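You operate a simulated robot arm through the tools that you are given. There is no shell and no other tool.

You are at the controls of a simulated two-armed robot. One attempt, no reset.

JOB
Stack the 15 then the 10 spacer on the steerer and set the top cap to green.
Fine: then torque the stem bolt as the chart says, put the wrench in its holder and wind its dial down to 2.

Only the result counts: the job must be done as asked and must still hold three seconds after the hand-in. Knocking over, shifting, dropping, spilling or breaking anything else fails it. A push-on lid holds only when it is set on centred and level and pressed home; a screw cap is set on level and turned clockwise until tight.

ROBOT AND FRAMES
Two 7-joint arms with two-finger parallel grippers on one trunk that stands fixed in place. Base frame: the origin is at the foot of the trunk, x ahead of it, y to its left, z up; the work surface is at about z = 92. Lengths are in cm, angles in rad, forces in N, time in s.
The left shoulder is at [7.1, 15.6, 123], the right one opposite. Each reaches about 123.1 cm from its shoulder. Payload 3.91 kg a hand.
The TCP of each hand is the grasp point between the finger pads, 3 cm short of the fingertips. In the tool frame z runs along the fingers and y along their closing line. Largest opening 11 cm; finger width 2, thickness 1; the body of the gripper, 4.8 by 11.2 cm, starts 5.5 cm behind the TCP.
Orientation is that of the tool frame in the base frame, as [roll, pitch, yaw] about the fixed x, y, z axes, in that order (R = Rz(yaw) Ry(pitch) Rx(roll)). With the fingers straight down and closing along the base's y, the tool's x points along the base's -x, its y along +y and its z along -z.

CONTROLS
- The arms move only by the tool jog_arm. It takes "left_targets", "right_targets" or both (then of equal length, played together; a hand with none holds still); each is a list of rows, each a list of 7 numbers: the shift along the base's x, y, z in units of 200 mm (1.0 is 200 mm), then the turn, a rotation vector about the base's x, y, z in units of 45 degrees (1.0 is 45 degrees), then the opening in per cent of the stroke, from 0 (shut) to 100 (fully open). In form: [[x, y, z, wx, wy, wz, grip], ...]. A call has 1 to 20 rows; each row is the pose to reach, as a shift and turn from the pose commanded when the call began. A call with a number of a shift or a turn outside -1 to 1 is refused whole. Rows are played at 5 a second. More than 5 cm and 0.15 rad between two rows, or a gripper value outside its range, and nothing of the call is played. A pose out of reach is approached as far as the arm can. The call stops where the force on the tool passes 40 N (or 10 N more than at its start, if that is more) or the arm is blocked; 0.2 s more then pass. The fingers move at their own pace (about 10.8 cm/s each) and stop on an object; they squeeze with about 24 N. The grip force told is the motor's: it shows also when the fingers shut on nothing. Time passes only in rows, and 0.2 s behind the last, so rows that repeat a pose let the fingers close. The reply holds the time, the measured pose of the TCP, the force on the tool along the base axes, the opening and the grip force, in the units named above and with some noise, with the torque about the TCP (base axes, N m) and any sound that the robot's microphone picked up.
- Cameras (640 x 400 px; columns grow to the right, rows downward): "scene" is now at [14.05, -1.76, 146.87]; the picture's right is [-0.18, -0.98, 0.00], its down [-0.45, 0.08, -0.89] and it looks along [0.87, -0.16, -0.46] (base axes); focal length 355 px, centre (320, 200). "left" rides on the left gripper at [7.2, -1.7, -10.3] in its tool frame; the picture's right is [0.23, 0.97, 0.00], its down [-0.76, 0.18, -0.62] and it looks along [-0.61, 0.14, 0.78] (tool axes); focal length 222 px, centre (320, 200). "right" rides on the right gripper at [7.2, 1.7, -10.3] in its tool frame; the picture's right is [-0.23, 0.97, 0.00], its down [-0.76, -0.18, -0.62] and it looks along [-0.61, -0.14, 0.78] (tool axes); focal length 222 px, centre (320, 200). There is no depth. A picture from a camera that has moved, and an enlarged one, comes with that camera's place and axes in the base frame and with its lens.
- camera(camera): a new picture of that camera. The clock stands still meanwhile.
- move_column(by): slides the trunk up (or, below 0, down) by that many cm; the arms and the scene camera ride with it, the base frame stays. It gives what a move gives, with no picture.
- turn_head(pan, tilt): turns the head with the scene camera to pan (to the left, within 1.501 rad either way) and tilt (down, from -0.506 to 1.204), counted from straight ahead of the robot. It gives what a move gives.
- enlarge(camera, box): a new picture of the part [left, top, right, bottom] of that camera's present view, enlarged. The clock stands still meanwhile.
- close_job(): hands the job in; it is judged then, once.

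Nothing tells you positions but the pictures and the camera data. Unless the task says otherwise, let go and move clear before handing in.

The tools are called after "Request:" by a JSON object that holds its "fn" and its "kwargs". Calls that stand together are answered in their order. jog_arm: Moves the arms, as the interface text tells. Its arguments: {"type":"object","properties":{"left_targets":{"type":"array","items":{"type":"array","items":{"type":"number"}}},"right_targets":{"type":"array","items":{"type":"array","items":{"type":"number"}}}},"required":[]} The other tools are called the same way: move_column (by) moves the trunk up or down; turn_head (pan, tilt) turns the head that bears the scene camera; camera (camera) takes a picture; enlarge (camera, box) takes an enlarged picture of a part of a camera's view; close_job () hands the job in.

At the start:

```text
time: 0.0
left_tool_pos: [73.24, 16.65, 123.82]
left_tcp_rot: [-3.141, 0.0, -3.14]
left_wrist_force: [-0.6, 0.2, 0.3]
left_wrist_torque: [0.0, -0.01, -0.02]
left_finger_gap: 10.99
left_finger_force: 0.0
right_tool_pos: [54.05, -34.45, 125.31]
right_tcp_rot: [3.141, 0.001, 3.141]
right_wrist_force: [-0.4, 0.4, 0.6]
right_wrist_torque: [0.0, 0.0, -0.01]
right_finger_gap: 11.02
right_finger_force: 0.0
trunk travel left (down, up): [-67.5, 26.5]
head pan, tilt (commanded): [-0.18, 0.476]
```

scene: 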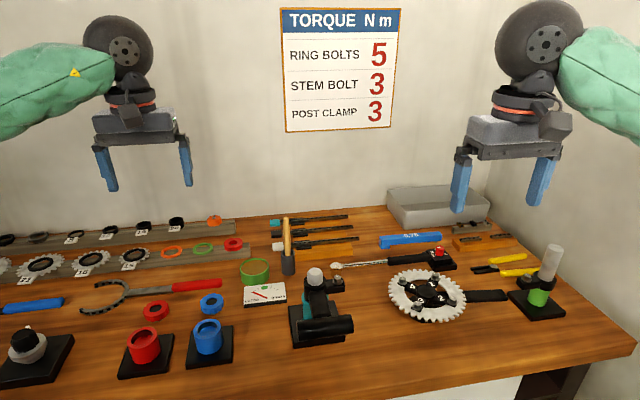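
right: 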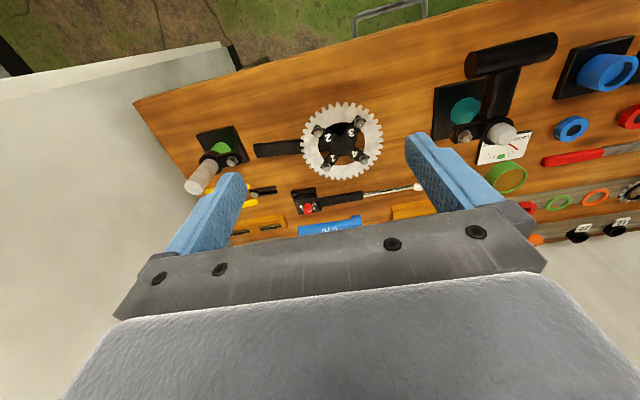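
left: 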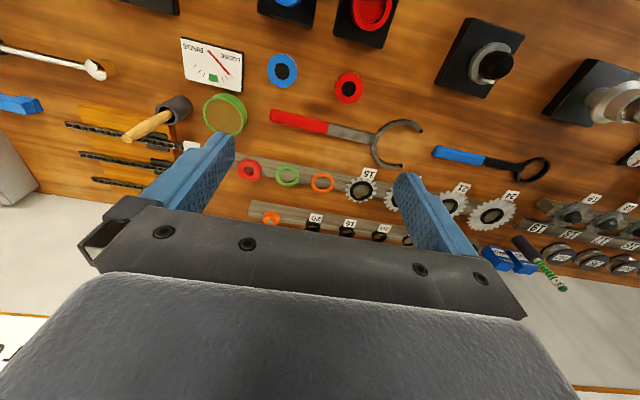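

I see a bench with a stem/steerer in the middle, rails of spacers on the back left, a chainring fixture and a torque wrench with a red-dial holder. I'll look closer at every part before moving anything.

Request:
{"fn": "enlarge", "kwargs": {"camera": "scene", "box": [240, 200, 400, 360]}}

Request:
{"fn": "enlarge", "kwargs": {"camera": "scene", "box": [320, 220, 480, 320]}}

Request:
{"fn": "enlarge", "kwargs": {"camera": "scene", "box": [0, 200, 240, 300]}}

Request:
{"fn": "enlarge", "kwargs": {"camera": "scene", "box": [0, 290, 240, 400]}}

Request:
{"fn": "enlarge", "kwargs": {"camera": "scene", "box": [420, 220, 600, 340]}}

```text
2.50 times, centred on (320, 280) of scene
camera zoom: at [14.05, -1.76, 146.87], right [-0.18, -0.98, 0.0], down [-0.45, 0.08, -0.89], along [0.87, -0.16, -0.46], focal length 888 px, centre (320, 0)
```

zoom: 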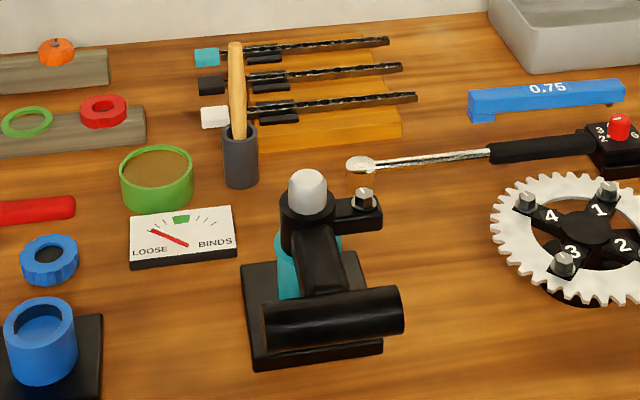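

```text
4.00 times, centred on (400, 270) of scene
camera zoom: at [14.05, -1.76, 146.87], right [-0.18, -0.98, 0.0], down [-0.45, 0.08, -0.89], along [0.87, -0.16, -0.46], focal length 1420 px, centre (0, -80)
```

zoom: 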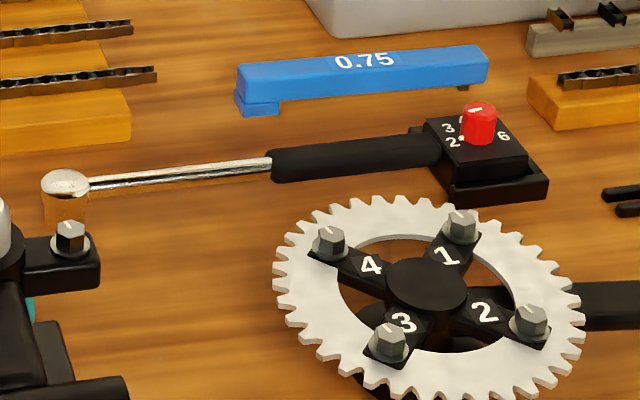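

```text
2.67 times, centred on (120, 250) of scene
camera zoom: at [14.05, -1.76, 146.87], right [-0.18, -0.98, 0.0], down [-0.45, 0.08, -0.89], along [0.87, -0.16, -0.46], focal length 947 px, centre (853, 67)
```

zoom: 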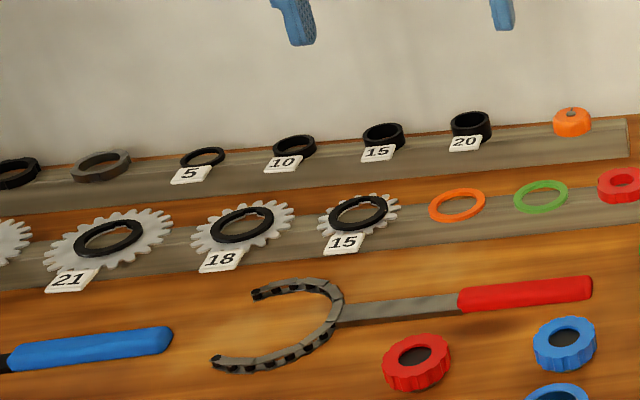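

```text
2.67 times, centred on (120, 345) of scene
camera zoom: at [14.05, -1.76, 146.87], right [-0.18, -0.98, 0.0], down [-0.45, 0.08, -0.89], along [0.87, -0.16, -0.46], focal length 947 px, centre (853, -187)
```

zoom: 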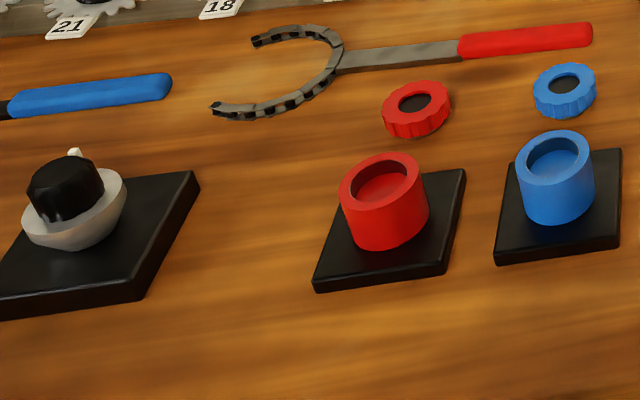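

```text
3.33 times, centred on (510, 280) of scene
camera zoom: at [14.05, -1.76, 146.87], right [-0.18, -0.98, 0.0], down [-0.45, 0.08, -0.89], along [0.87, -0.16, -0.46], focal length 1184 px, centre (-313, -67)
```

zoom: 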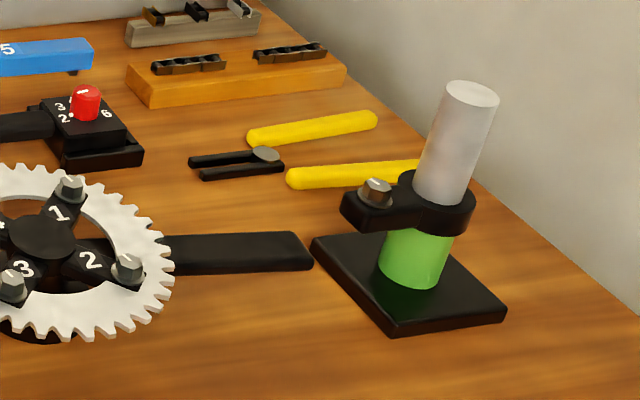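

The layout is clear; now I need finer looks at the wrench with its holder and dial, the top cap, the spacers and the gauge.

Request:
{"fn": "enlarge", "kwargs": {"camera": "scene", "box": [408, 235, 472, 275]}}

Request:
{"fn": "enlarge", "kwargs": {"camera": "scene", "box": [180, 205, 244, 245]}}

Request:
{"fn": "enlarge", "kwargs": {"camera": "scene", "box": [288, 260, 368, 310]}}

Request:
{"fn": "enlarge", "kwargs": {"camera": "scene", "box": [90, 205, 186, 265]}}

Request:
{"fn": "enlarge", "kwargs": {"camera": "right", "box": [280, 80, 540, 240]}}

Request:
{"fn": "enlarge", "kwargs": {"camera": "left", "box": [160, 30, 440, 260]}}

```text
10.00 times, centred on (440, 255) of scene
camera zoom: at [14.05, -1.76, 146.87], right [-0.18, -0.98, 0.0], down [-0.45, 0.08, -0.89], along [0.87, -0.16, -0.46], focal length 3551 px, centre (-880, -350)
```

zoom: 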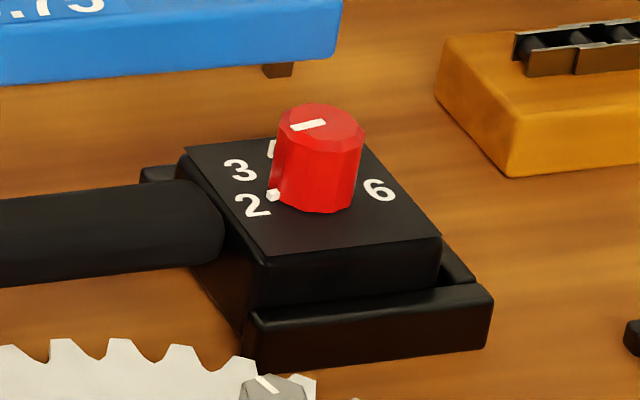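

```text
10.00 times, centred on (212, 225) of scene
camera zoom: at [14.05, -1.76, 146.87], right [-0.18, -0.98, 0.0], down [-0.45, 0.08, -0.89], along [0.87, -0.16, -0.46], focal length 3551 px, centre (1400, -50)
```

zoom: 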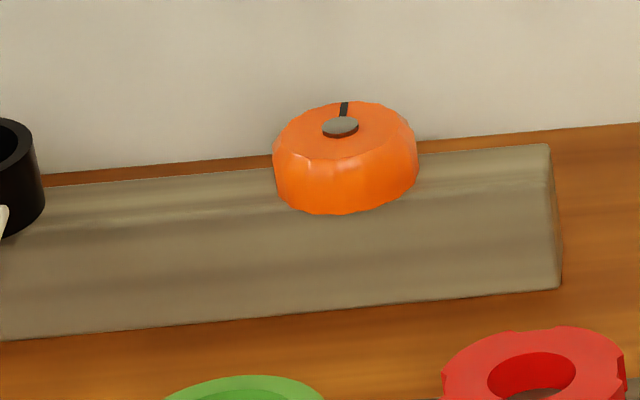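

```text
8.00 times, centred on (328, 285) of scene
camera zoom: at [14.05, -1.76, 146.87], right [-0.18, -0.98, 0.0], down [-0.45, 0.08, -0.89], along [0.87, -0.16, -0.46], focal length 2841 px, centre (256, -480)
```

zoom: 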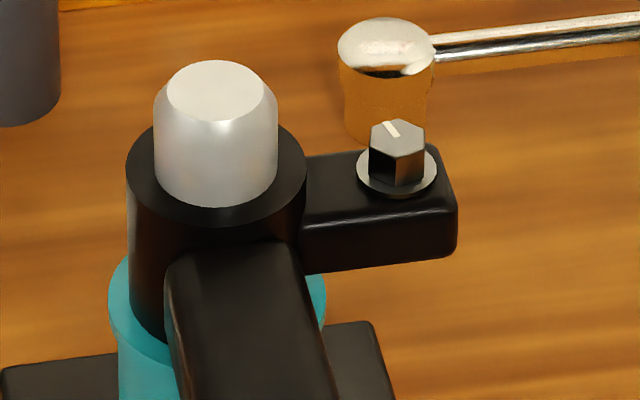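

```text
6.67 times, centred on (138, 235) of scene
camera zoom: at [14.05, -1.76, 146.87], right [-0.18, -0.98, 0.0], down [-0.45, 0.08, -0.89], along [0.87, -0.16, -0.46], focal length 2367 px, centre (1533, -33)
```

zoom: 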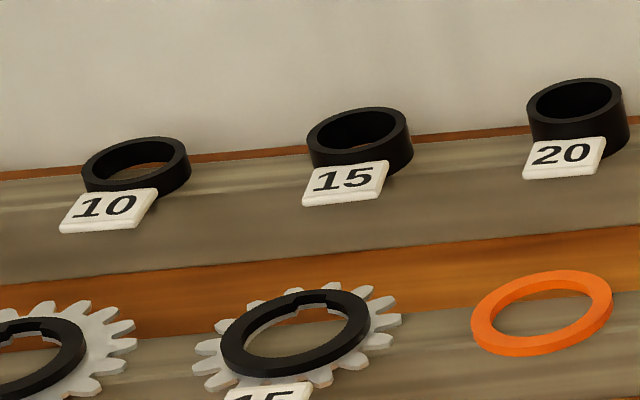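

```text
2.46 times, centred on (410, 160) of right
camera zoom: at [46.63, -32.98, 135.7], right [0.23, 0.97, 0.0], down [0.76, -0.18, 0.62], along [0.61, -0.14, -0.78], focal length 547 px, centre (98, 298)
```

zoom: 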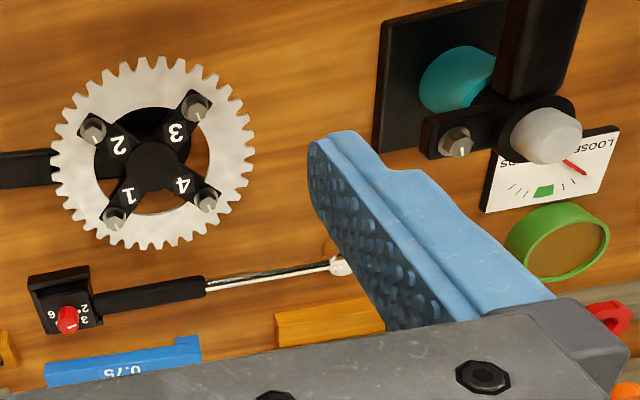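

```text
1.74 times, centred on (300, 145) of left
camera zoom: at [66.08, 14.98, 134.06], right [-0.23, 0.97, 0.0], down [0.76, 0.18, 0.62], along [0.61, 0.14, -0.78], focal length 386 px, centre (355, 296)
```

zoom: 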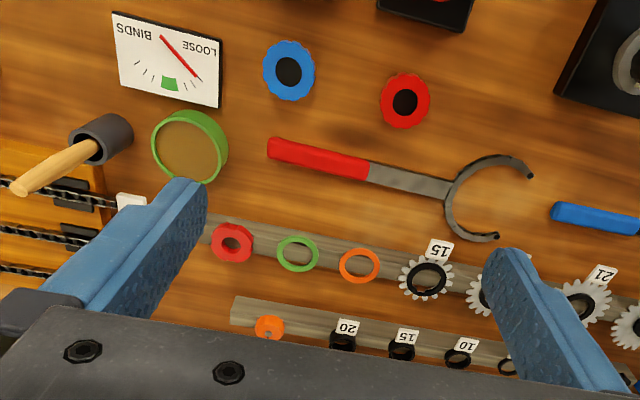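

The dial is on a box at the wrench's handle end, which sits in a black holder. The orange bolt-topped cap on the back rail is the top cap, and the LOOSE/green/BINDS gauge stands by the stem. I'll bring both hands closer so the wrist cameras can see the dial and the spacers.

Request:
{"fn": "jog_arm", "kwargs": {"right_targets": [[0.121, -0.055, -0.14, 0, 0, 0, 100], [0.2425, -0.109, -0.28, 0, 0, 0, 100], [0.364, -0.164, -0.42, 0, 0, 0, 100], [0.485, -0.218, -0.56, 0, 0, 0, 100], [0.606, -0.273, -0.7, 0, 0, 0, 100], [0.7275, -0.3275, -0.84, 0, 0, 0, 100]], "left_targets": [[0.156, 0.0946, -0.1235, 0, 0, 0, 60], [0.3127, 0.189, -0.247, 0, 0, 0, 60], [0.469, 0.2838, -0.3705, 0, 0, 0, 60], [0.625, 0.378, -0.494, 0, 0, 0, 60], [0.782, 0.473, -0.6175, 0, 0, 0, 60], [0.938, 0.5675, -0.741, 0, 0, 0, 60]]}}

Request:
{"fn": "camera", "kwargs": {"camera": "right"}}

Request:
{"fn": "camera", "kwargs": {"camera": "left"}}

```text
time: 1.4
left_tool_pos: [92.12, 27.97, 108.72]
left_tcp_rot: [-3.14, -0.001, -3.141]
left_wrist_force: [0.0, -0.3, -0.3]
left_wrist_torque: [0.02, 0.03, 0.0]
left_finger_gap: 6.58
left_finger_force: 0.0
right_tool_pos: [68.87, -41.07, 108.33]
right_tcp_rot: [3.141, -0.001, 3.141]
right_wrist_force: [0.6, 0.0, -0.8]
right_wrist_torque: [0.03, -0.01, 0.02]
right_finger_gap: 11.02
right_finger_force: 0.1
trunk travel left (down, up): [-67.5, 26.5]
head pan, tilt (commanded): [-0.18, 0.476]
```

```text
taken
camera right: at [61.51, -39.59, 118.7], right [0.23, 0.97, 0.0], down [0.76, -0.18, 0.62], along [0.61, -0.14, -0.78], focal length 222 px, centre (320, 200)
```

right: 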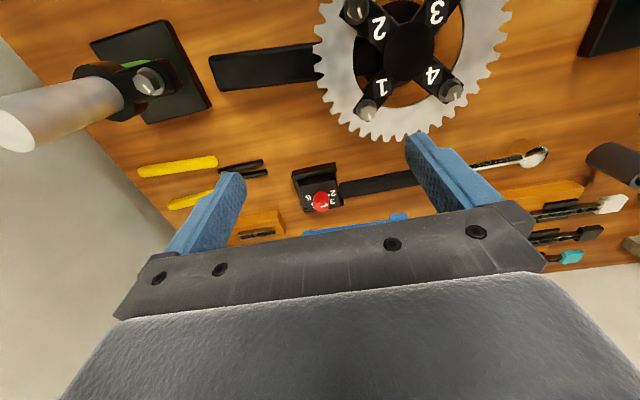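

```text
taken
camera left: at [84.94, 26.23, 118.98], right [-0.23, 0.97, 0.0], down [0.76, 0.18, 0.62], along [0.6, 0.14, -0.78], focal length 222 px, centre (320, 200)
```

left: 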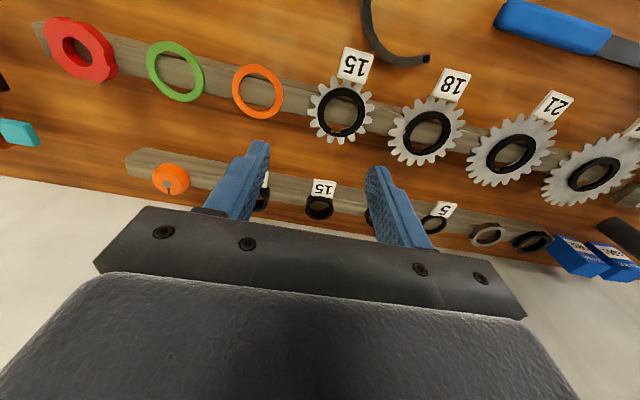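

The 15 spacer is centred between the left fingers' view and the dial under the right hand's; I'll enlarge both.

Request:
{"fn": "enlarge", "kwargs": {"camera": "right", "box": [280, 155, 376, 215]}}

Request:
{"fn": "enlarge", "kwargs": {"camera": "left", "box": [256, 165, 384, 245]}}

Request:
{"fn": "enlarge", "kwargs": {"camera": "right", "box": [280, 130, 580, 240]}}

```text
6.67 times, centred on (328, 185) of right
camera zoom: at [61.51, -39.59, 118.7], right [0.23, 0.97, 0.0], down [0.76, -0.18, 0.62], along [0.61, -0.14, -0.78], focal length 1481 px, centre (267, 300)
```

zoom: 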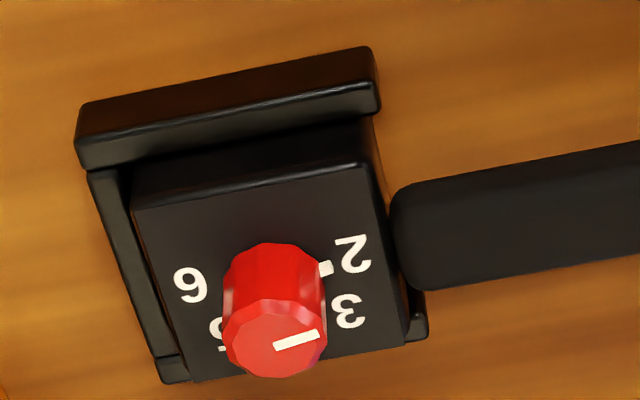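

```text
5.00 times, centred on (320, 205) of left
camera zoom: at [84.94, 26.23, 118.98], right [-0.23, 0.97, 0.0], down [0.76, 0.18, 0.62], along [0.6, 0.14, -0.78], focal length 1111 px, centre (320, 175)
```

zoom: 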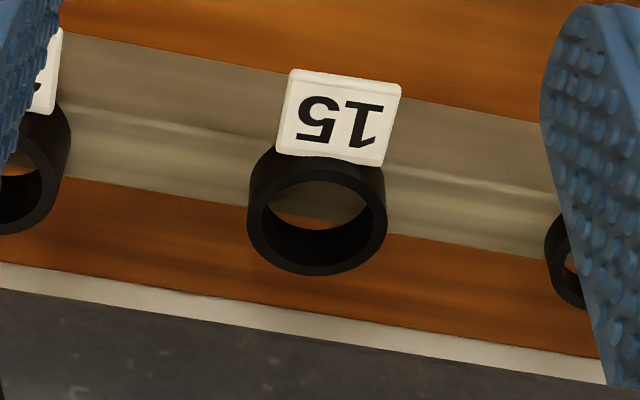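

```text
2.13 times, centred on (430, 185) of right
camera zoom: at [61.51, -39.59, 118.7], right [0.23, 0.97, 0.0], down [0.76, -0.18, 0.62], along [0.61, -0.14, -0.78], focal length 474 px, centre (85, 232)
```

zoom: 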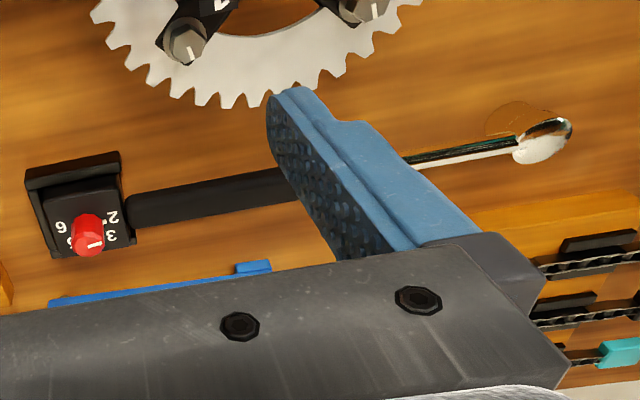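

The spacer overhangs the back rail slightly, with its tag in front, so I'll grip it along y. I'll bring the left hand right above the 15 spacer and the right hand above the dial to fix both positions.

Request:
{"fn": "jog_arm", "kwargs": {"left_targets": [[0.15, 0.035, -0.075, 0, 0, 0, 60], [0.3, 0.07, -0.15, 0, 0, 0, 60], [0.46, 0.105, -0.225, 0, 0, 0, 60], [0.61, 0.14, -0.3, 0, 0, 0, 60]], "right_targets": [[0.124, -0.0275, -0.03, 0, 0, 0, 60], [0.248, -0.055, -0.06, 0, 0, 0, 60], [0.37, -0.0825, -0.09, 0, 0, 0, 60], [0.495, -0.11, -0.125, 0, 0, 0, 60]]}}

Request:
{"fn": "camera", "kwargs": {"camera": "left"}}

Request:
{"fn": "camera", "kwargs": {"camera": "right"}}

Request:
{"fn": "camera", "kwargs": {"camera": "scene"}}

```text
time: 2.4
left_tool_pos: [104.42, 30.88, 102.41]
left_tcp_rot: [-3.141, -0.002, -3.141]
left_wrist_force: [0.5, -0.7, -0.9]
left_wrist_torque: [-0.03, 0.02, 0.03]
left_finger_gap: 6.6
left_finger_force: 0.1
right_tool_pos: [78.6, -43.24, 105.88]
right_tcp_rot: [-3.141, -0.003, -3.14]
right_wrist_force: [0.6, 0.6, 0.4]
right_wrist_torque: [0.02, 0.06, 0.0]
right_finger_gap: 6.59
right_finger_force: 0.1
trunk travel left (down, up): [-67.5, 26.5]
head pan, tilt (commanded): [-0.18, 0.476]
```

```text
taken
camera left: at [97.32, 29.2, 112.81], right [-0.23, 0.97, 0.0], down [0.76, 0.18, 0.62], along [0.6, 0.14, -0.78], focal length 222 px, centre (320, 200)
```

left: 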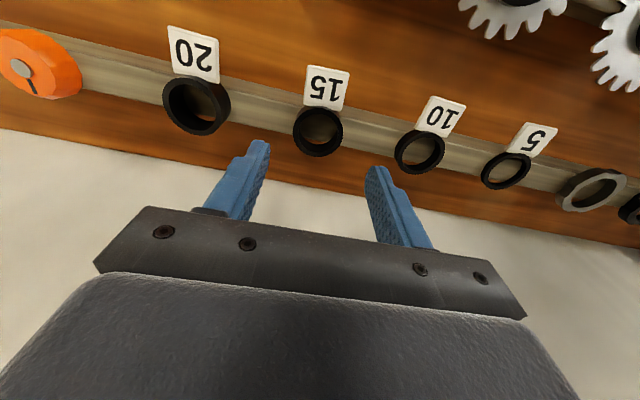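

```text
taken
camera right: at [71.43, -41.65, 116.31], right [0.23, 0.97, 0.0], down [0.76, -0.18, 0.62], along [0.6, -0.14, -0.78], focal length 222 px, centre (320, 200)
```

right: 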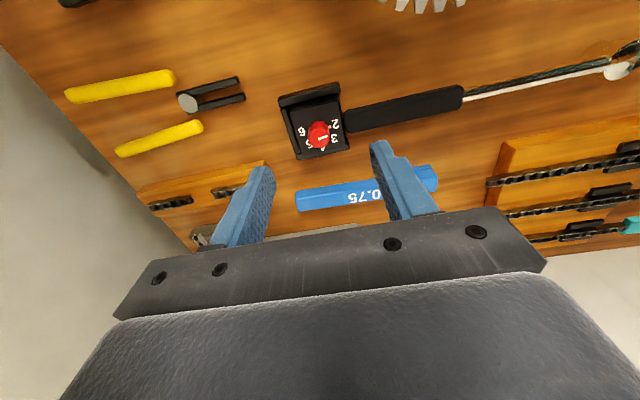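

```text
taken
camera scene: at [14.35, -1.79, 146.83], right [-0.18, -0.98, 0.0], down [-0.45, 0.08, -0.89], along [0.87, -0.16, -0.46], focal length 355 px, centre (320, 200)
```

scene: 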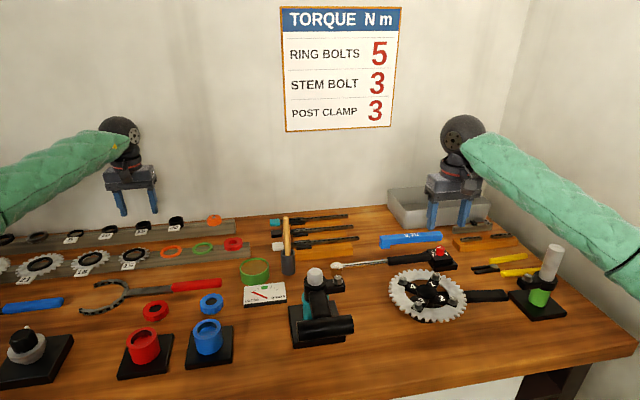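

Both targets are in view; I'll enlarge to measure them.

Request:
{"fn": "enlarge", "kwargs": {"camera": "left", "box": [272, 60, 368, 170]}}

Request:
{"fn": "enlarge", "kwargs": {"camera": "right", "box": [272, 80, 368, 170]}}

Request:
{"fn": "enlarge", "kwargs": {"camera": "left", "box": [370, 70, 580, 210]}}

Request:
{"fn": "enlarge", "kwargs": {"camera": "scene", "box": [100, 200, 196, 260]}}

```text
3.64 times, centred on (320, 115) of left
camera zoom: at [97.32, 29.2, 112.81], right [-0.23, 0.97, 0.0], down [0.76, 0.18, 0.62], along [0.6, 0.14, -0.78], focal length 808 px, centre (320, 509)
```

zoom: 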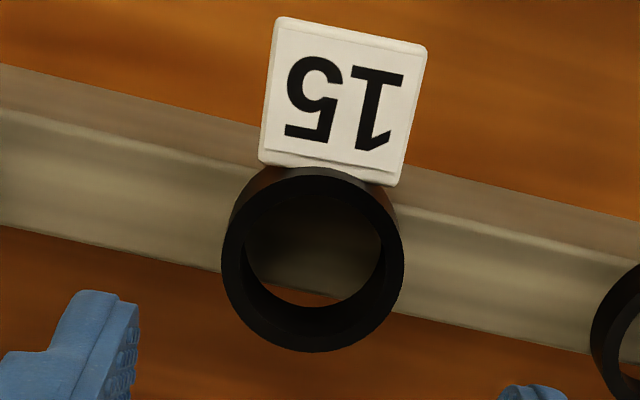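

```text
4.44 times, centred on (320, 125) of right
camera zoom: at [71.43, -41.65, 116.31], right [0.23, 0.97, 0.0], down [0.76, -0.18, 0.62], along [0.6, -0.14, -0.78], focal length 987 px, centre (320, 533)
```

zoom: 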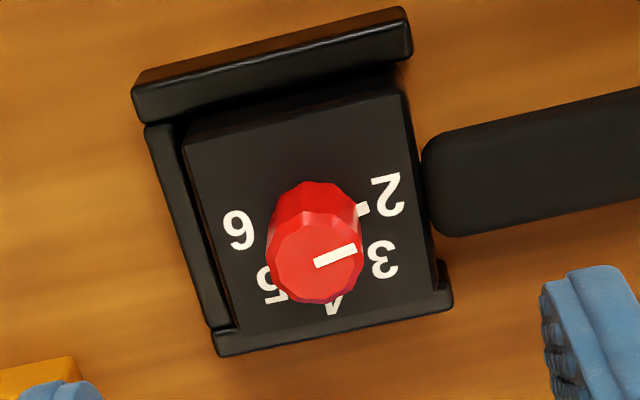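

```text
2.86 times, centred on (475, 140) of left
camera zoom: at [97.32, 29.2, 112.81], right [-0.23, 0.97, 0.0], down [0.76, 0.18, 0.62], along [0.6, 0.14, -0.78], focal length 635 px, centre (-123, 371)
```

zoom: 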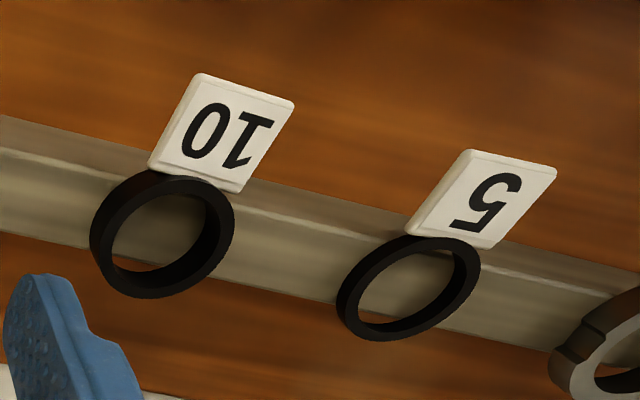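

```text
6.67 times, centred on (148, 230) of scene
camera zoom: at [14.35, -1.79, 146.83], right [-0.18, -0.98, 0.0], down [-0.45, 0.08, -0.89], along [0.87, -0.16, -0.46], focal length 2367 px, centre (1467, 0)
```

zoom: 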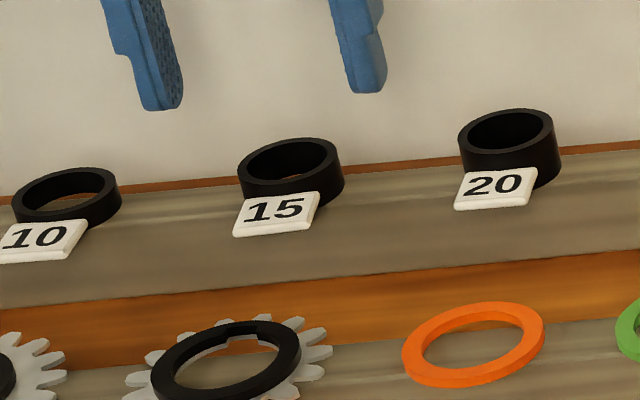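

I triangulate the 15 spacer's top at about (103.4, 30.5, 96.9), roughly 3.7 cm across. I'll move the left hand above it and partway down, then check the alignment.

Request:
{"fn": "jog_arm", "kwargs": {"left_targets": [[-0.05, -0.02, -0.03, 0, 0, 0, 55], [-0.05, -0.02, -0.08, 0, 0, 0, 55], [-0.05, -0.02, -0.12, 0, 0, 0, 55], [-0.05, -0.02, -0.12, 0, 0, 0, 55]]}}

Request:
{"fn": "camera", "kwargs": {"camera": "left"}}

Request:
{"fn": "enlarge", "kwargs": {"camera": "scene", "box": [116, 185, 180, 245]}}

```text
time: 3.4
left_tool_pos: [103.05, 30.48, 100.36]
left_tcp_rot: [-3.14, -0.003, -3.138]
left_wrist_force: [-0.2, -0.6, -0.4]
left_wrist_torque: [-0.03, -0.03, -0.01]
left_finger_gap: 6.05
left_finger_force: 0.1
right_tool_pos: [78.41, -43.22, 106.06]
right_tcp_rot: [-3.141, 0.0, 3.141]
right_wrist_force: [0.0, 0.3, 0.0]
right_wrist_torque: [0.03, -0.03, 0.01]
right_finger_gap: 6.6
right_finger_force: 0.0
trunk travel left (down, up): [-67.5, 26.5]
head pan, tilt (commanded): [-0.18, 0.476]
```

```text
taken
camera left: at [95.99, 28.79, 110.75], right [-0.23, 0.97, 0.0], down [0.76, 0.18, 0.62], along [0.61, 0.14, -0.78], focal length 222 px, centre (320, 200)
```

left: 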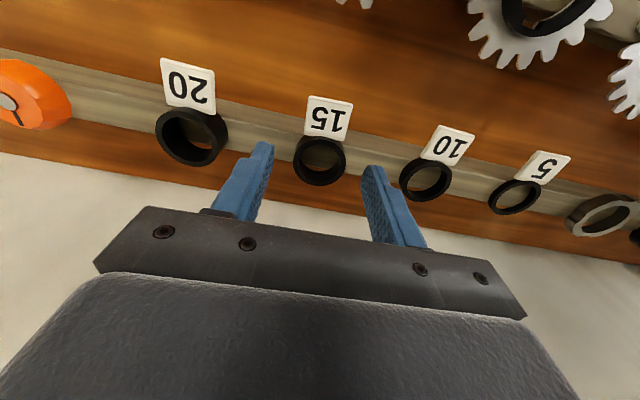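

```text
6.67 times, centred on (148, 215) of scene
camera zoom: at [14.11, -1.77, 146.87], right [-0.18, -0.98, 0.0], down [-0.45, 0.08, -0.89], along [0.87, -0.16, -0.46], focal length 2367 px, centre (1467, 100)
```

zoom: 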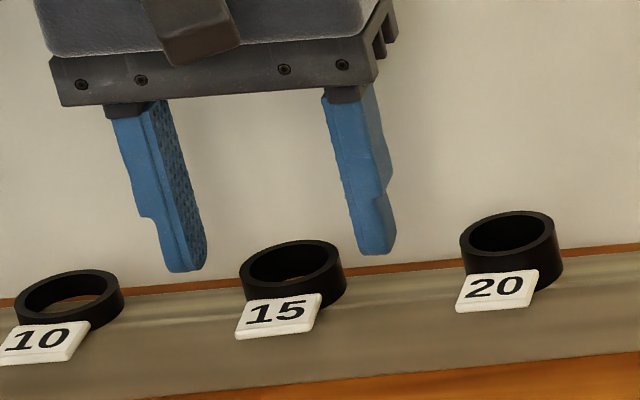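

Alignment is good: the spacer lies centred between the fingers, and I only need about 0.25 cm in x. I'll go down until the tips are just above the rail, and close.

Request:
{"fn": "jog_arm", "kwargs": {"left_targets": [[0.0125, 0, -0.04, 0, 0, 0, 55], [0.0125, 0, -0.08, 0, 0, 0, 55], [0.0125, 0, -0.08, 0, 0, 0, 55], [0.0125, 0, -0.08, 0, 0, 0, 20], [0.0125, 0, -0.08, 0, 0, 0, 15], [0.0125, 0, -0.08, 0, 0, 0, 15]]}}

Request:
{"fn": "camera", "kwargs": {"camera": "left"}}

Request:
{"fn": "enlarge", "kwargs": {"camera": "scene", "box": [116, 185, 180, 245]}}

```text
time: 4.8
left_tool_pos: [103.48, 30.23, 98.82]
left_tcp_rot: [3.141, -0.001, -3.141]
left_wrist_force: [1.1, 0.8, 0.6]
left_wrist_torque: [-0.01, 0.03, 0.01]
left_finger_gap: 4.1
left_finger_force: 24.4
right_tool_pos: [78.39, -43.2, 106.1]
right_tcp_rot: [-3.141, -0.002, 3.142]
right_wrist_force: [0.2, 0.1, -0.1]
right_wrist_torque: [0.04, -0.01, -0.02]
right_finger_gap: 6.62
right_finger_force: 0.1
trunk travel left (down, up): [-67.5, 26.5]
head pan, tilt (commanded): [-0.18, 0.476]
```

```text
taken
camera left: at [96.24, 28.68, 109.17], right [-0.23, 0.97, 0.0], down [0.76, 0.18, 0.62], along [0.61, 0.14, -0.78], focal length 222 px, centre (320, 200)
```

left: 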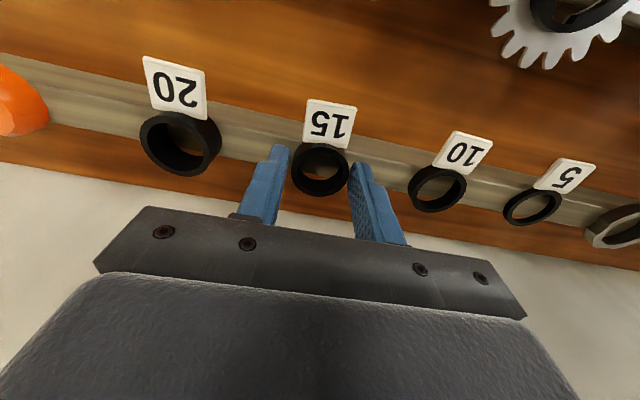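

```text
6.67 times, centred on (148, 215) of scene
camera zoom: at [14.08, -1.77, 146.87], right [-0.18, -0.98, 0.0], down [-0.45, 0.08, -0.89], along [0.87, -0.16, -0.46], focal length 2367 px, centre (1467, 100)
```

zoom: 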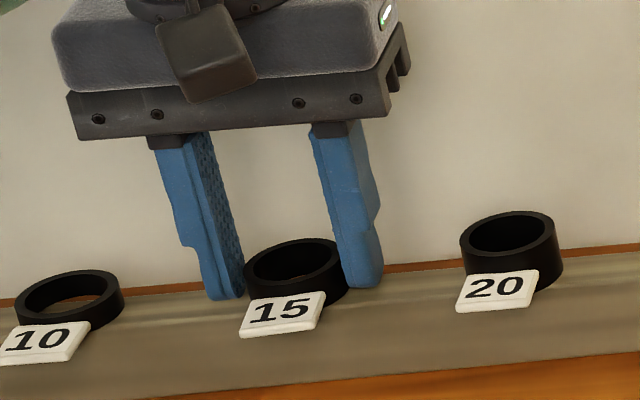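

The fingers stopped at 4.1 cm with full squeeze; I'll look closely at the grip before lifting.

Request:
{"fn": "enlarge", "kwargs": {"camera": "left", "box": [256, 130, 384, 210]}}

Request:
{"fn": "enlarge", "kwargs": {"camera": "scene", "box": [132, 210, 164, 235]}}

```text
5.00 times, centred on (320, 170) of left
camera zoom: at [96.24, 28.68, 109.17], right [-0.23, 0.97, 0.0], down [0.76, 0.18, 0.62], along [0.61, 0.14, -0.78], focal length 1111 px, centre (320, 350)
```

zoom: 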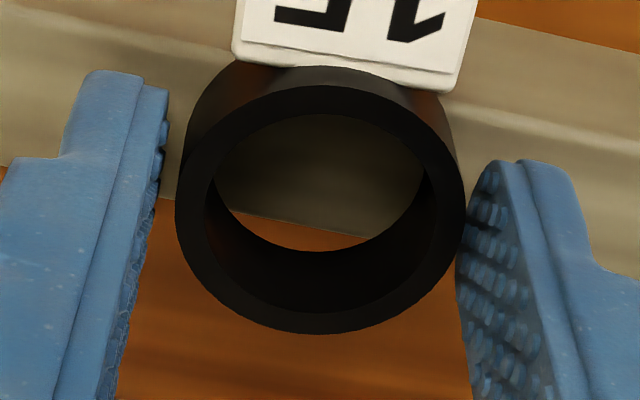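

```text
16.00 times, centred on (148, 222) of scene
camera zoom: at [14.08, -1.77, 146.87], right [-0.18, -0.98, 0.0], down [-0.45, 0.08, -0.89], along [0.87, -0.16, -0.46], focal length 5682 px, centre (3072, -160)
```

zoom: 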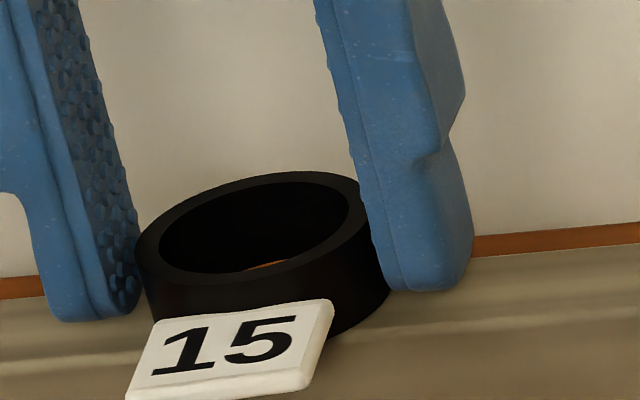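

The grip looks plausible, with full force on the ring. I'll lift straight up about 4 cm and see whether the spacer comes along without disturbing its tag.

Request:
{"fn": "jog_arm", "kwargs": {"left_targets": [[0, 0, 0.025, 0, 0, 0, 15], [0, 0, 0.05, 0, 0, 0, 15], [0, 0, 0.1, 0, 0, 0, 15], [0, 0, 0.15, 0, 0, 0, 15], [0, 0, 0.2, 0, 0, 0, 15], [0, 0, 0.2, 0, 0, 0, 15]]}}

Request:
{"fn": "enlarge", "kwargs": {"camera": "left", "box": [240, 110, 400, 210]}}

Request:
{"fn": "enlarge", "kwargs": {"camera": "scene", "box": [116, 195, 180, 235]}}

```text
time: 6.2
left_tool_pos: [103.56, 30.29, 102.72]
left_tcp_rot: [3.141, 0.001, -3.14]
left_wrist_force: [-0.4, -0.2, -1.0]
left_wrist_torque: [0.02, 0.01, 0.02]
left_finger_gap: 4.09
left_finger_force: 24.2
right_tool_pos: [78.48, -43.32, 106.0]
right_tcp_rot: [-3.142, 0.001, 3.141]
right_wrist_force: [0.1, 0.3, 0.3]
right_wrist_torque: [-0.05, -0.01, 0.01]
right_finger_gap: 6.61
right_finger_force: 0.0
trunk travel left (down, up): [-67.5, 26.5]
head pan, tilt (commanded): [-0.18, 0.476]
```

```text
4.00 times, centred on (320, 160) of left
camera zoom: at [96.32, 28.7, 113.06], right [-0.23, 0.97, 0.0], down [0.76, 0.18, 0.62], along [0.61, 0.14, -0.78], focal length 888 px, centre (320, 360)
```

zoom: 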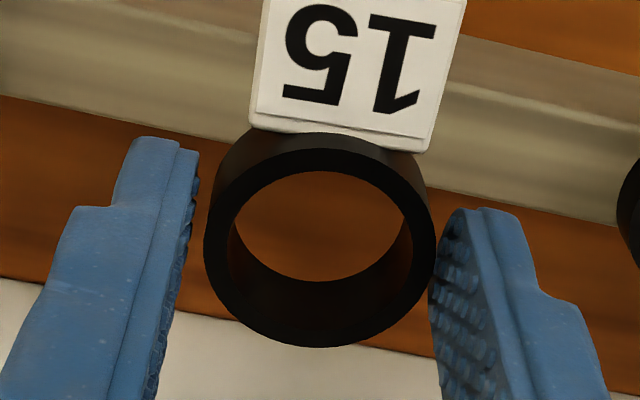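

```text
10.00 times, centred on (148, 215) of scene
camera zoom: at [14.1, -1.76, 146.87], right [-0.18, -0.98, 0.0], down [-0.45, 0.08, -0.89], along [0.87, -0.16, -0.46], focal length 3551 px, centre (2040, 50)
```

zoom: 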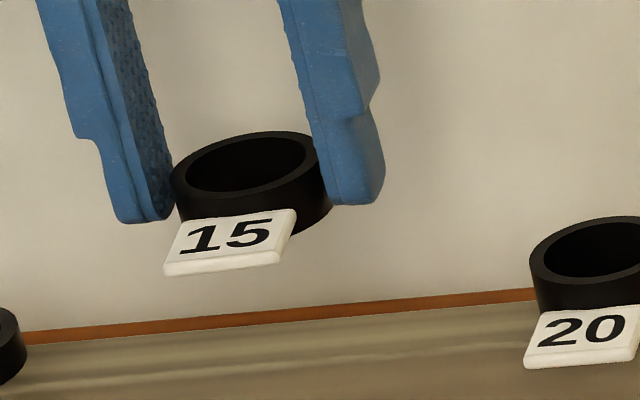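

The spacer comes up with its "15" tag attached to its front. I need to know whether the tag hangs below the spacer's bottom, so I'll measure it from both cameras.

Request:
{"fn": "enlarge", "kwargs": {"camera": "left", "box": [256, 80, 384, 200]}}

Request:
{"fn": "enlarge", "kwargs": {"camera": "scene", "box": [128, 202, 160, 232]}}

Request:
{"fn": "enlarge", "kwargs": {"camera": "left", "box": [380, 60, 540, 200]}}

```text
3.33 times, centred on (320, 140) of left
camera zoom: at [96.32, 28.7, 113.06], right [-0.23, 0.97, 0.0], down [0.76, 0.18, 0.62], along [0.61, 0.14, -0.78], focal length 740 px, centre (320, 400)
```

zoom: 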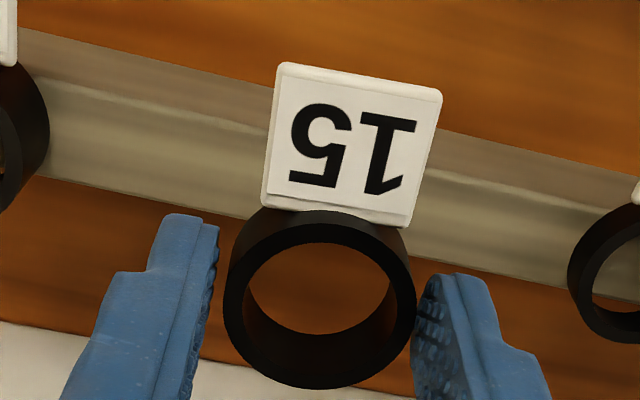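

```text
13.33 times, centred on (144, 217) of scene
camera zoom: at [14.1, -1.76, 146.87], right [-0.18, -0.98, 0.0], down [-0.45, 0.08, -0.89], along [0.87, -0.16, -0.46], focal length 4735 px, centre (2667, -27)
```

zoom: 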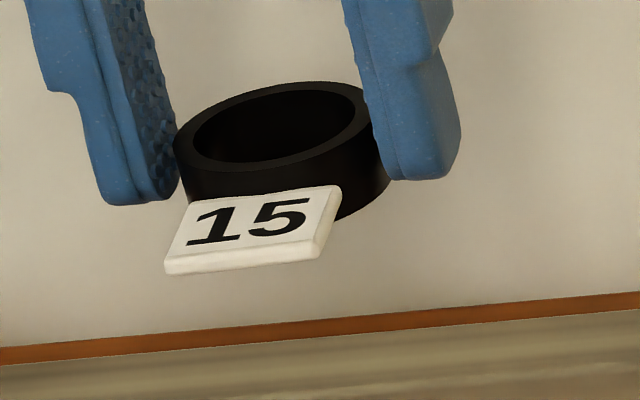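

```text
2.86 times, centred on (460, 130) of left
camera zoom: at [96.32, 28.7, 113.06], right [-0.23, 0.97, 0.0], down [0.76, 0.18, 0.62], along [0.61, 0.14, -0.78], focal length 635 px, centre (-80, 400)
```

zoom: 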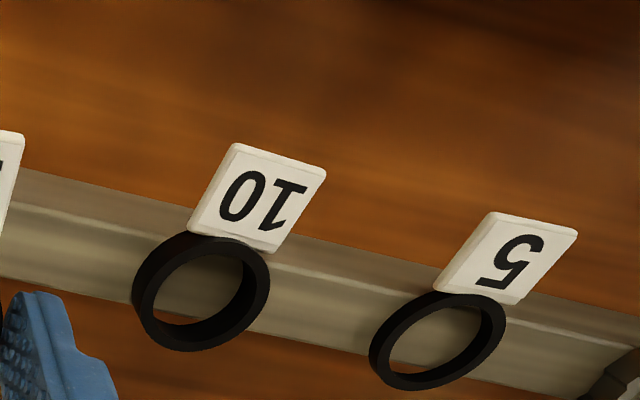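

The tag is a flat plate that stays within the spacer's height, so it won't foul the stem as long as it keeps pointing toward −x. Now I'll carry the spacer high toward the steerer at about (64.5, −10.2).

Request:
{"fn": "jog_arm", "kwargs": {"left_targets": [[-0.08, -0.08, 0.15, 0, 0, 0, 15], [-0.2, -0.2, 0.3, 0, 0, 0, 15], [-0.33, -0.33, 0.45, 0, 0, 0, 15], [-0.47, -0.47, 0.55, 0, 0, 0, 15], [-0.62, -0.62, 0.6, 0, 0, 0, 15], [-0.76, -0.76, 0.6, 0, 0, 0, 15], [-0.88, -0.88, 0.6, 0, 0, 0, 15], [-0.97, -0.97, 0.6, 0, 0, 0, 15]]}}

Request:
{"fn": "jog_arm", "kwargs": {"left_targets": [[-0.12, -0.13, 0, 0, 0, 0, 15], [-0.27, -0.29, 0, 0, 0, 0, 15], [-0.42, -0.45, 0, 0, 0, 0, 15], [-0.57, -0.61, 0, 0, 0, 0, 15], [-0.7, -0.74, 0, 0, 0, 0, 15], [-0.8, -0.84, 0, 0, 0, 0, 15], [-0.8, -0.84, 0, 0, 0, 0, 15]]}}

Request:
{"fn": "camera", "kwargs": {"camera": "left"}}

Request:
{"fn": "camera", "kwargs": {"camera": "scene"}}

```text
time: 8.0
left_tool_pos: [84.09, 10.84, 115.15]
left_tcp_rot: [-3.141, 0.0, -3.14]
left_wrist_force: [-0.5, 1.0, -0.3]
left_wrist_torque: [0.01, -0.01, 0.04]
left_finger_gap: 4.09
left_finger_force: 24.1
right_tool_pos: [78.44, -43.14, 106.04]
right_tcp_rot: [-3.141, -0.001, -3.14]
right_wrist_force: [-0.7, 0.1, 0.1]
right_wrist_torque: [0.02, 0.0, -0.01]
right_finger_gap: 6.59
right_finger_force: 0.1
trunk travel left (down, up): [-67.5, 26.5]
head pan, tilt (commanded): [-0.18, 0.476]
```

```text
time: 9.6
left_tool_pos: [68.3, -5.73, 115.12]
left_tcp_rot: [-3.141, -0.003, -3.14]
left_wrist_force: [0.0, 0.0, -0.6]
left_wrist_torque: [-0.01, 0.02, -0.02]
left_finger_gap: 4.05
left_finger_force: 23.9
right_tool_pos: [78.49, -43.16, 106.19]
right_tcp_rot: [3.141, 0.001, -3.141]
right_wrist_force: [0.0, -0.1, 0.1]
right_wrist_torque: [-0.03, 0.02, -0.01]
right_finger_gap: 6.59
right_finger_force: 0.1
trunk travel left (down, up): [-67.5, 26.5]
head pan, tilt (commanded): [-0.18, 0.476]
```

```text
taken
camera left: at [61.07, -7.26, 125.4], right [-0.23, 0.97, 0.0], down [0.76, 0.18, 0.62], along [0.61, 0.14, -0.78], focal length 222 px, centre (320, 200)
```

left: 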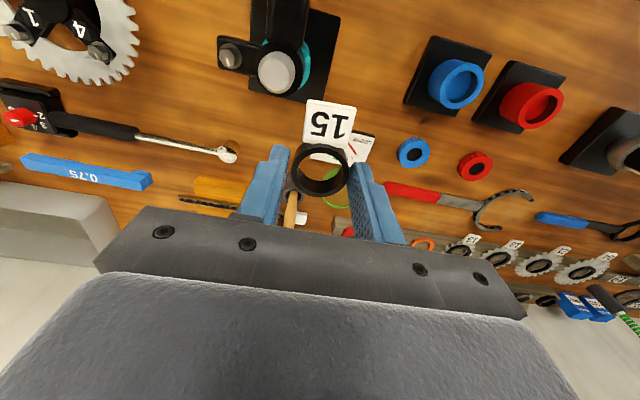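

```text
taken
camera scene: at [14.07, -1.7, 146.87], right [-0.18, -0.98, 0.0], down [-0.45, 0.08, -0.89], along [0.87, -0.16, -0.46], focal length 355 px, centre (320, 200)
```

scene: 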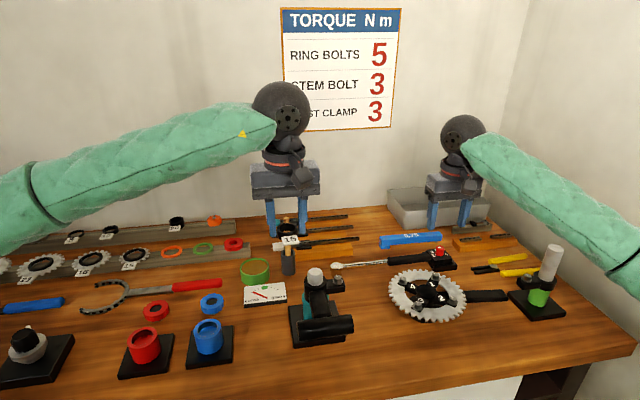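

The spacer is held level with its tag toward me. I'll zoom on the steerer from this hand's camera and the head camera to fix its axis and height.

Request:
{"fn": "enlarge", "kwargs": {"camera": "left", "box": [210, 20, 338, 100]}}

Request:
{"fn": "enlarge", "kwargs": {"camera": "scene", "box": [288, 255, 352, 295]}}

Request:
{"fn": "enlarge", "kwargs": {"camera": "left", "box": [256, 90, 384, 210]}}

```text
5.00 times, centred on (274, 60) of left
camera zoom: at [61.07, -7.26, 125.4], right [-0.23, 0.97, 0.0], down [0.76, 0.18, 0.62], along [0.61, 0.14, -0.78], focal length 1111 px, centre (550, 900)
```

zoom: 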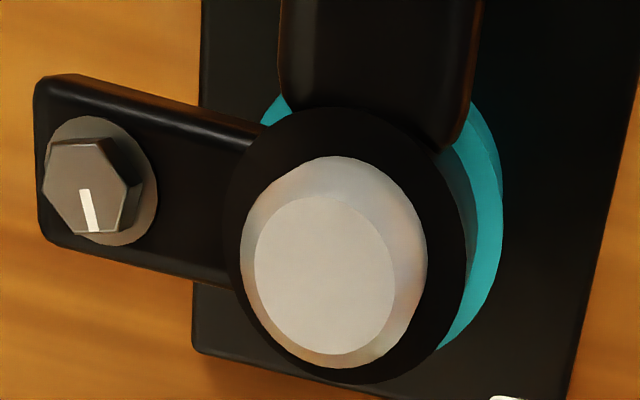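

```text
10.00 times, centred on (320, 275) of scene
camera zoom: at [14.07, -1.7, 146.87], right [-0.18, -0.98, 0.0], down [-0.45, 0.08, -0.89], along [0.87, -0.16, -0.46], focal length 3551 px, centre (320, -550)
```

zoom: 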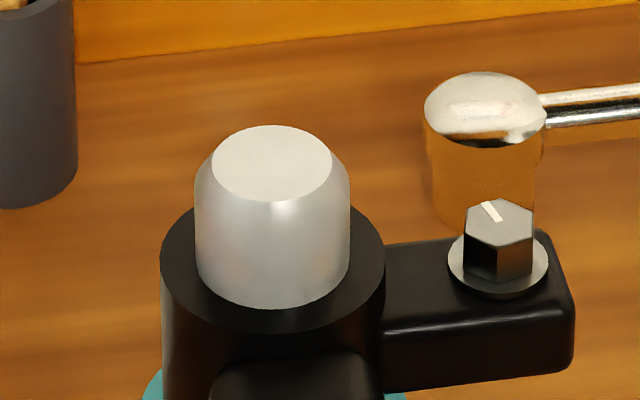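

```text
3.33 times, centred on (320, 150) of left
camera zoom: at [61.07, -7.26, 125.4], right [-0.23, 0.97, 0.0], down [0.76, 0.18, 0.62], along [0.61, 0.14, -0.78], focal length 740 px, centre (320, 367)
```

zoom: 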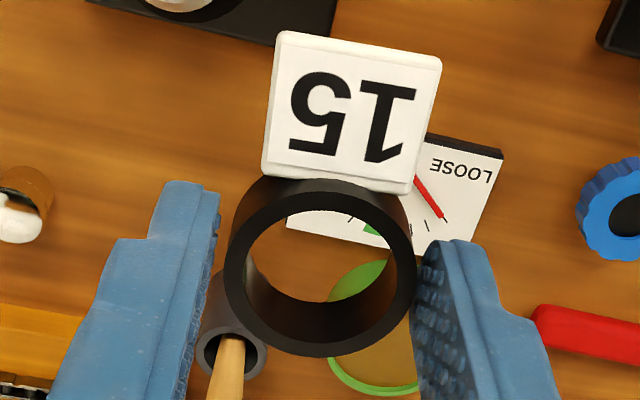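

Steerer top centre comes out at (64.88, −10.0, 105.73), body about 2.85 cm with a chamfered top. I'll bring the spacer over it with roughly 1.5 cm of air and check the alignment from both cameras.

Request:
{"fn": "jog_arm", "kwargs": {"left_targets": [[-0.08, -0.11, 0, 0, 0, 0, 15], [-0.165, -0.2215, 0, 0, 0, 0, 15], [-0.165, -0.2215, -0.1, 0, 0, 0, 15], [-0.165, -0.2215, -0.2, 0, 0, 0, 15], [-0.165, -0.2215, -0.23, 0, 0, 0, 15], [-0.165, -0.2215, -0.23, 0, 0, 0, 15]]}}

Request:
{"fn": "camera", "kwargs": {"camera": "left"}}

Request:
{"fn": "enlarge", "kwargs": {"camera": "left", "box": [240, 110, 400, 210]}}

Request:
{"fn": "enlarge", "kwargs": {"camera": "scene", "box": [288, 245, 352, 285]}}

```text
time: 11.0
left_tool_pos: [64.96, -10.23, 110.26]
left_tcp_rot: [-3.141, 0.001, -3.142]
left_wrist_force: [-0.1, 1.2, -0.5]
left_wrist_torque: [-0.04, 0.01, 0.0]
left_finger_gap: 4.09
left_finger_force: 24.0
right_tool_pos: [78.6, -43.16, 106.0]
right_tcp_rot: [-3.141, 0.0, 3.139]
right_wrist_force: [-0.3, -0.5, -0.1]
right_wrist_torque: [-0.01, 0.03, -0.02]
right_finger_gap: 6.61
right_finger_force: 0.0
trunk travel left (down, up): [-67.5, 26.5]
head pan, tilt (commanded): [-0.18, 0.476]
```

```text
taken
camera left: at [57.71, -11.91, 120.58], right [-0.23, 0.97, 0.0], down [0.76, 0.18, 0.62], along [0.61, 0.14, -0.78], focal length 222 px, centre (320, 200)
```

left: 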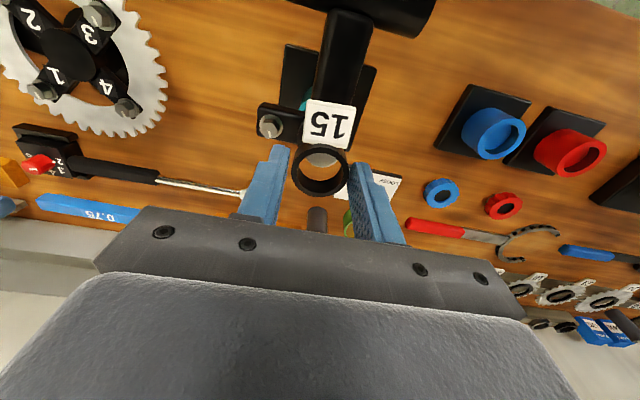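

```text
4.00 times, centred on (320, 160) of left
camera zoom: at [57.71, -11.91, 120.58], right [-0.23, 0.97, 0.0], down [0.76, 0.18, 0.62], along [0.61, 0.14, -0.78], focal length 888 px, centre (320, 360)
```

zoom: 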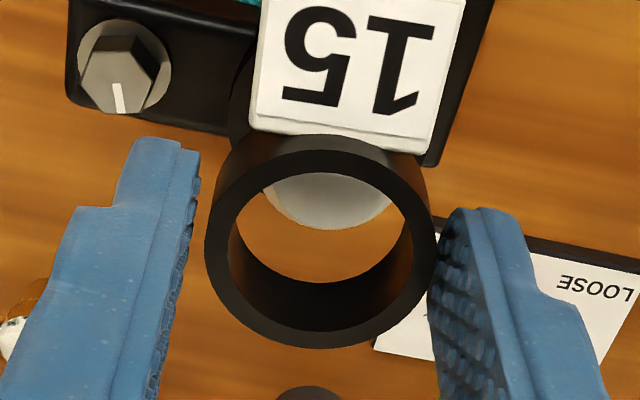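

```text
10.00 times, centred on (320, 265) of scene
camera zoom: at [14.07, -1.79, 146.87], right [-0.18, -0.98, 0.0], down [-0.45, 0.08, -0.89], along [0.87, -0.16, -0.46], focal length 3551 px, centre (320, -450)
```

zoom: 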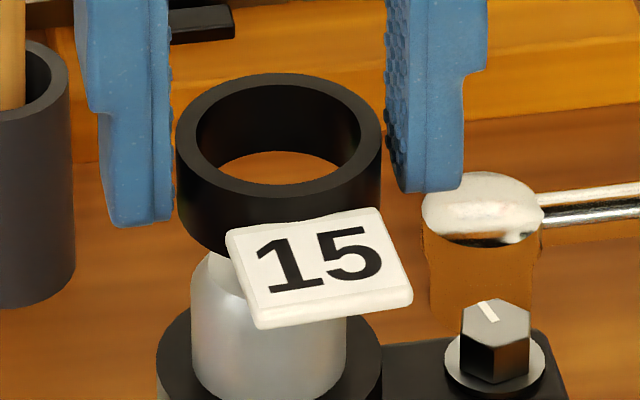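

Relative to the steerer the spacer is about 0.16 cm short in x and 0.27 cm short in y. I'll correct that, lower to just above the chamfer, and check again.

Request:
{"fn": "jog_arm", "kwargs": {"left_targets": [[0.008, 0.0135, -0.02, 0, 0, 0, 15], [0.008, 0.0135, -0.045, 0, 0, 0, 15], [0.008, 0.0135, -0.06, 0, 0, 0, 15], [0.008, 0.0135, -0.06, 0, 0, 0, 15], [0.008, 0.0135, -0.06, 0, 0, 0, 15]]}}

Request:
{"fn": "enlarge", "kwargs": {"camera": "left", "box": [240, 110, 400, 210]}}

Request:
{"fn": "enlarge", "kwargs": {"camera": "scene", "box": [288, 250, 352, 290]}}

```text
time: 12.2
left_tool_pos: [65.04, -9.96, 109.1]
left_tcp_rot: [3.14, -0.001, -3.14]
left_wrist_force: [0.0, 0.0, 0.1]
left_wrist_torque: [0.01, 0.05, 0.03]
left_finger_gap: 4.04
left_finger_force: 24.0
right_tool_pos: [78.45, -43.29, 106.21]
right_tcp_rot: [-3.141, 0.0, 3.14]
right_wrist_force: [-1.0, -0.1, -0.4]
right_wrist_torque: [-0.01, 0.02, 0.0]
right_finger_gap: 6.59
right_finger_force: 0.0
trunk travel left (down, up): [-67.5, 26.5]
head pan, tilt (commanded): [-0.18, 0.476]
```

```text
4.00 times, centred on (320, 160) of left
camera zoom: at [57.77, -11.6, 119.43], right [-0.23, 0.97, 0.0], down [0.76, 0.18, 0.62], along [0.61, 0.14, -0.78], focal length 888 px, centre (320, 360)
```

zoom: 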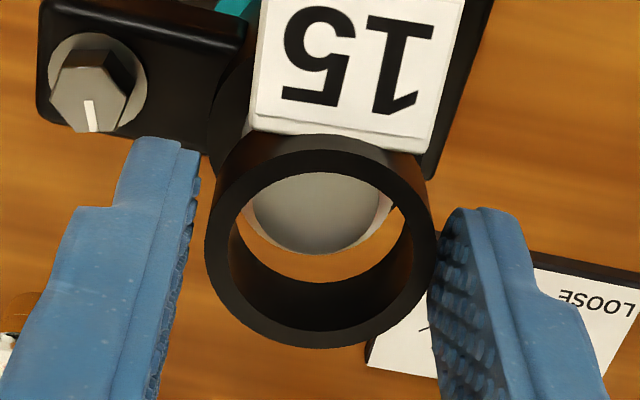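

```text
10.00 times, centred on (320, 270) of scene
camera zoom: at [14.07, -1.78, 146.87], right [-0.18, -0.98, 0.0], down [-0.45, 0.08, -0.89], along [0.87, -0.16, -0.46], focal length 3551 px, centre (320, -500)
```

zoom: 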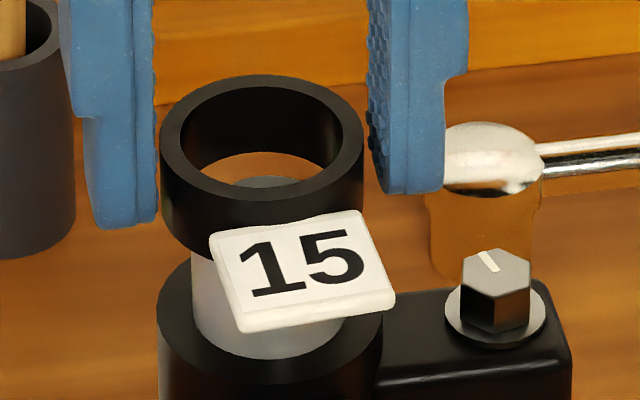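

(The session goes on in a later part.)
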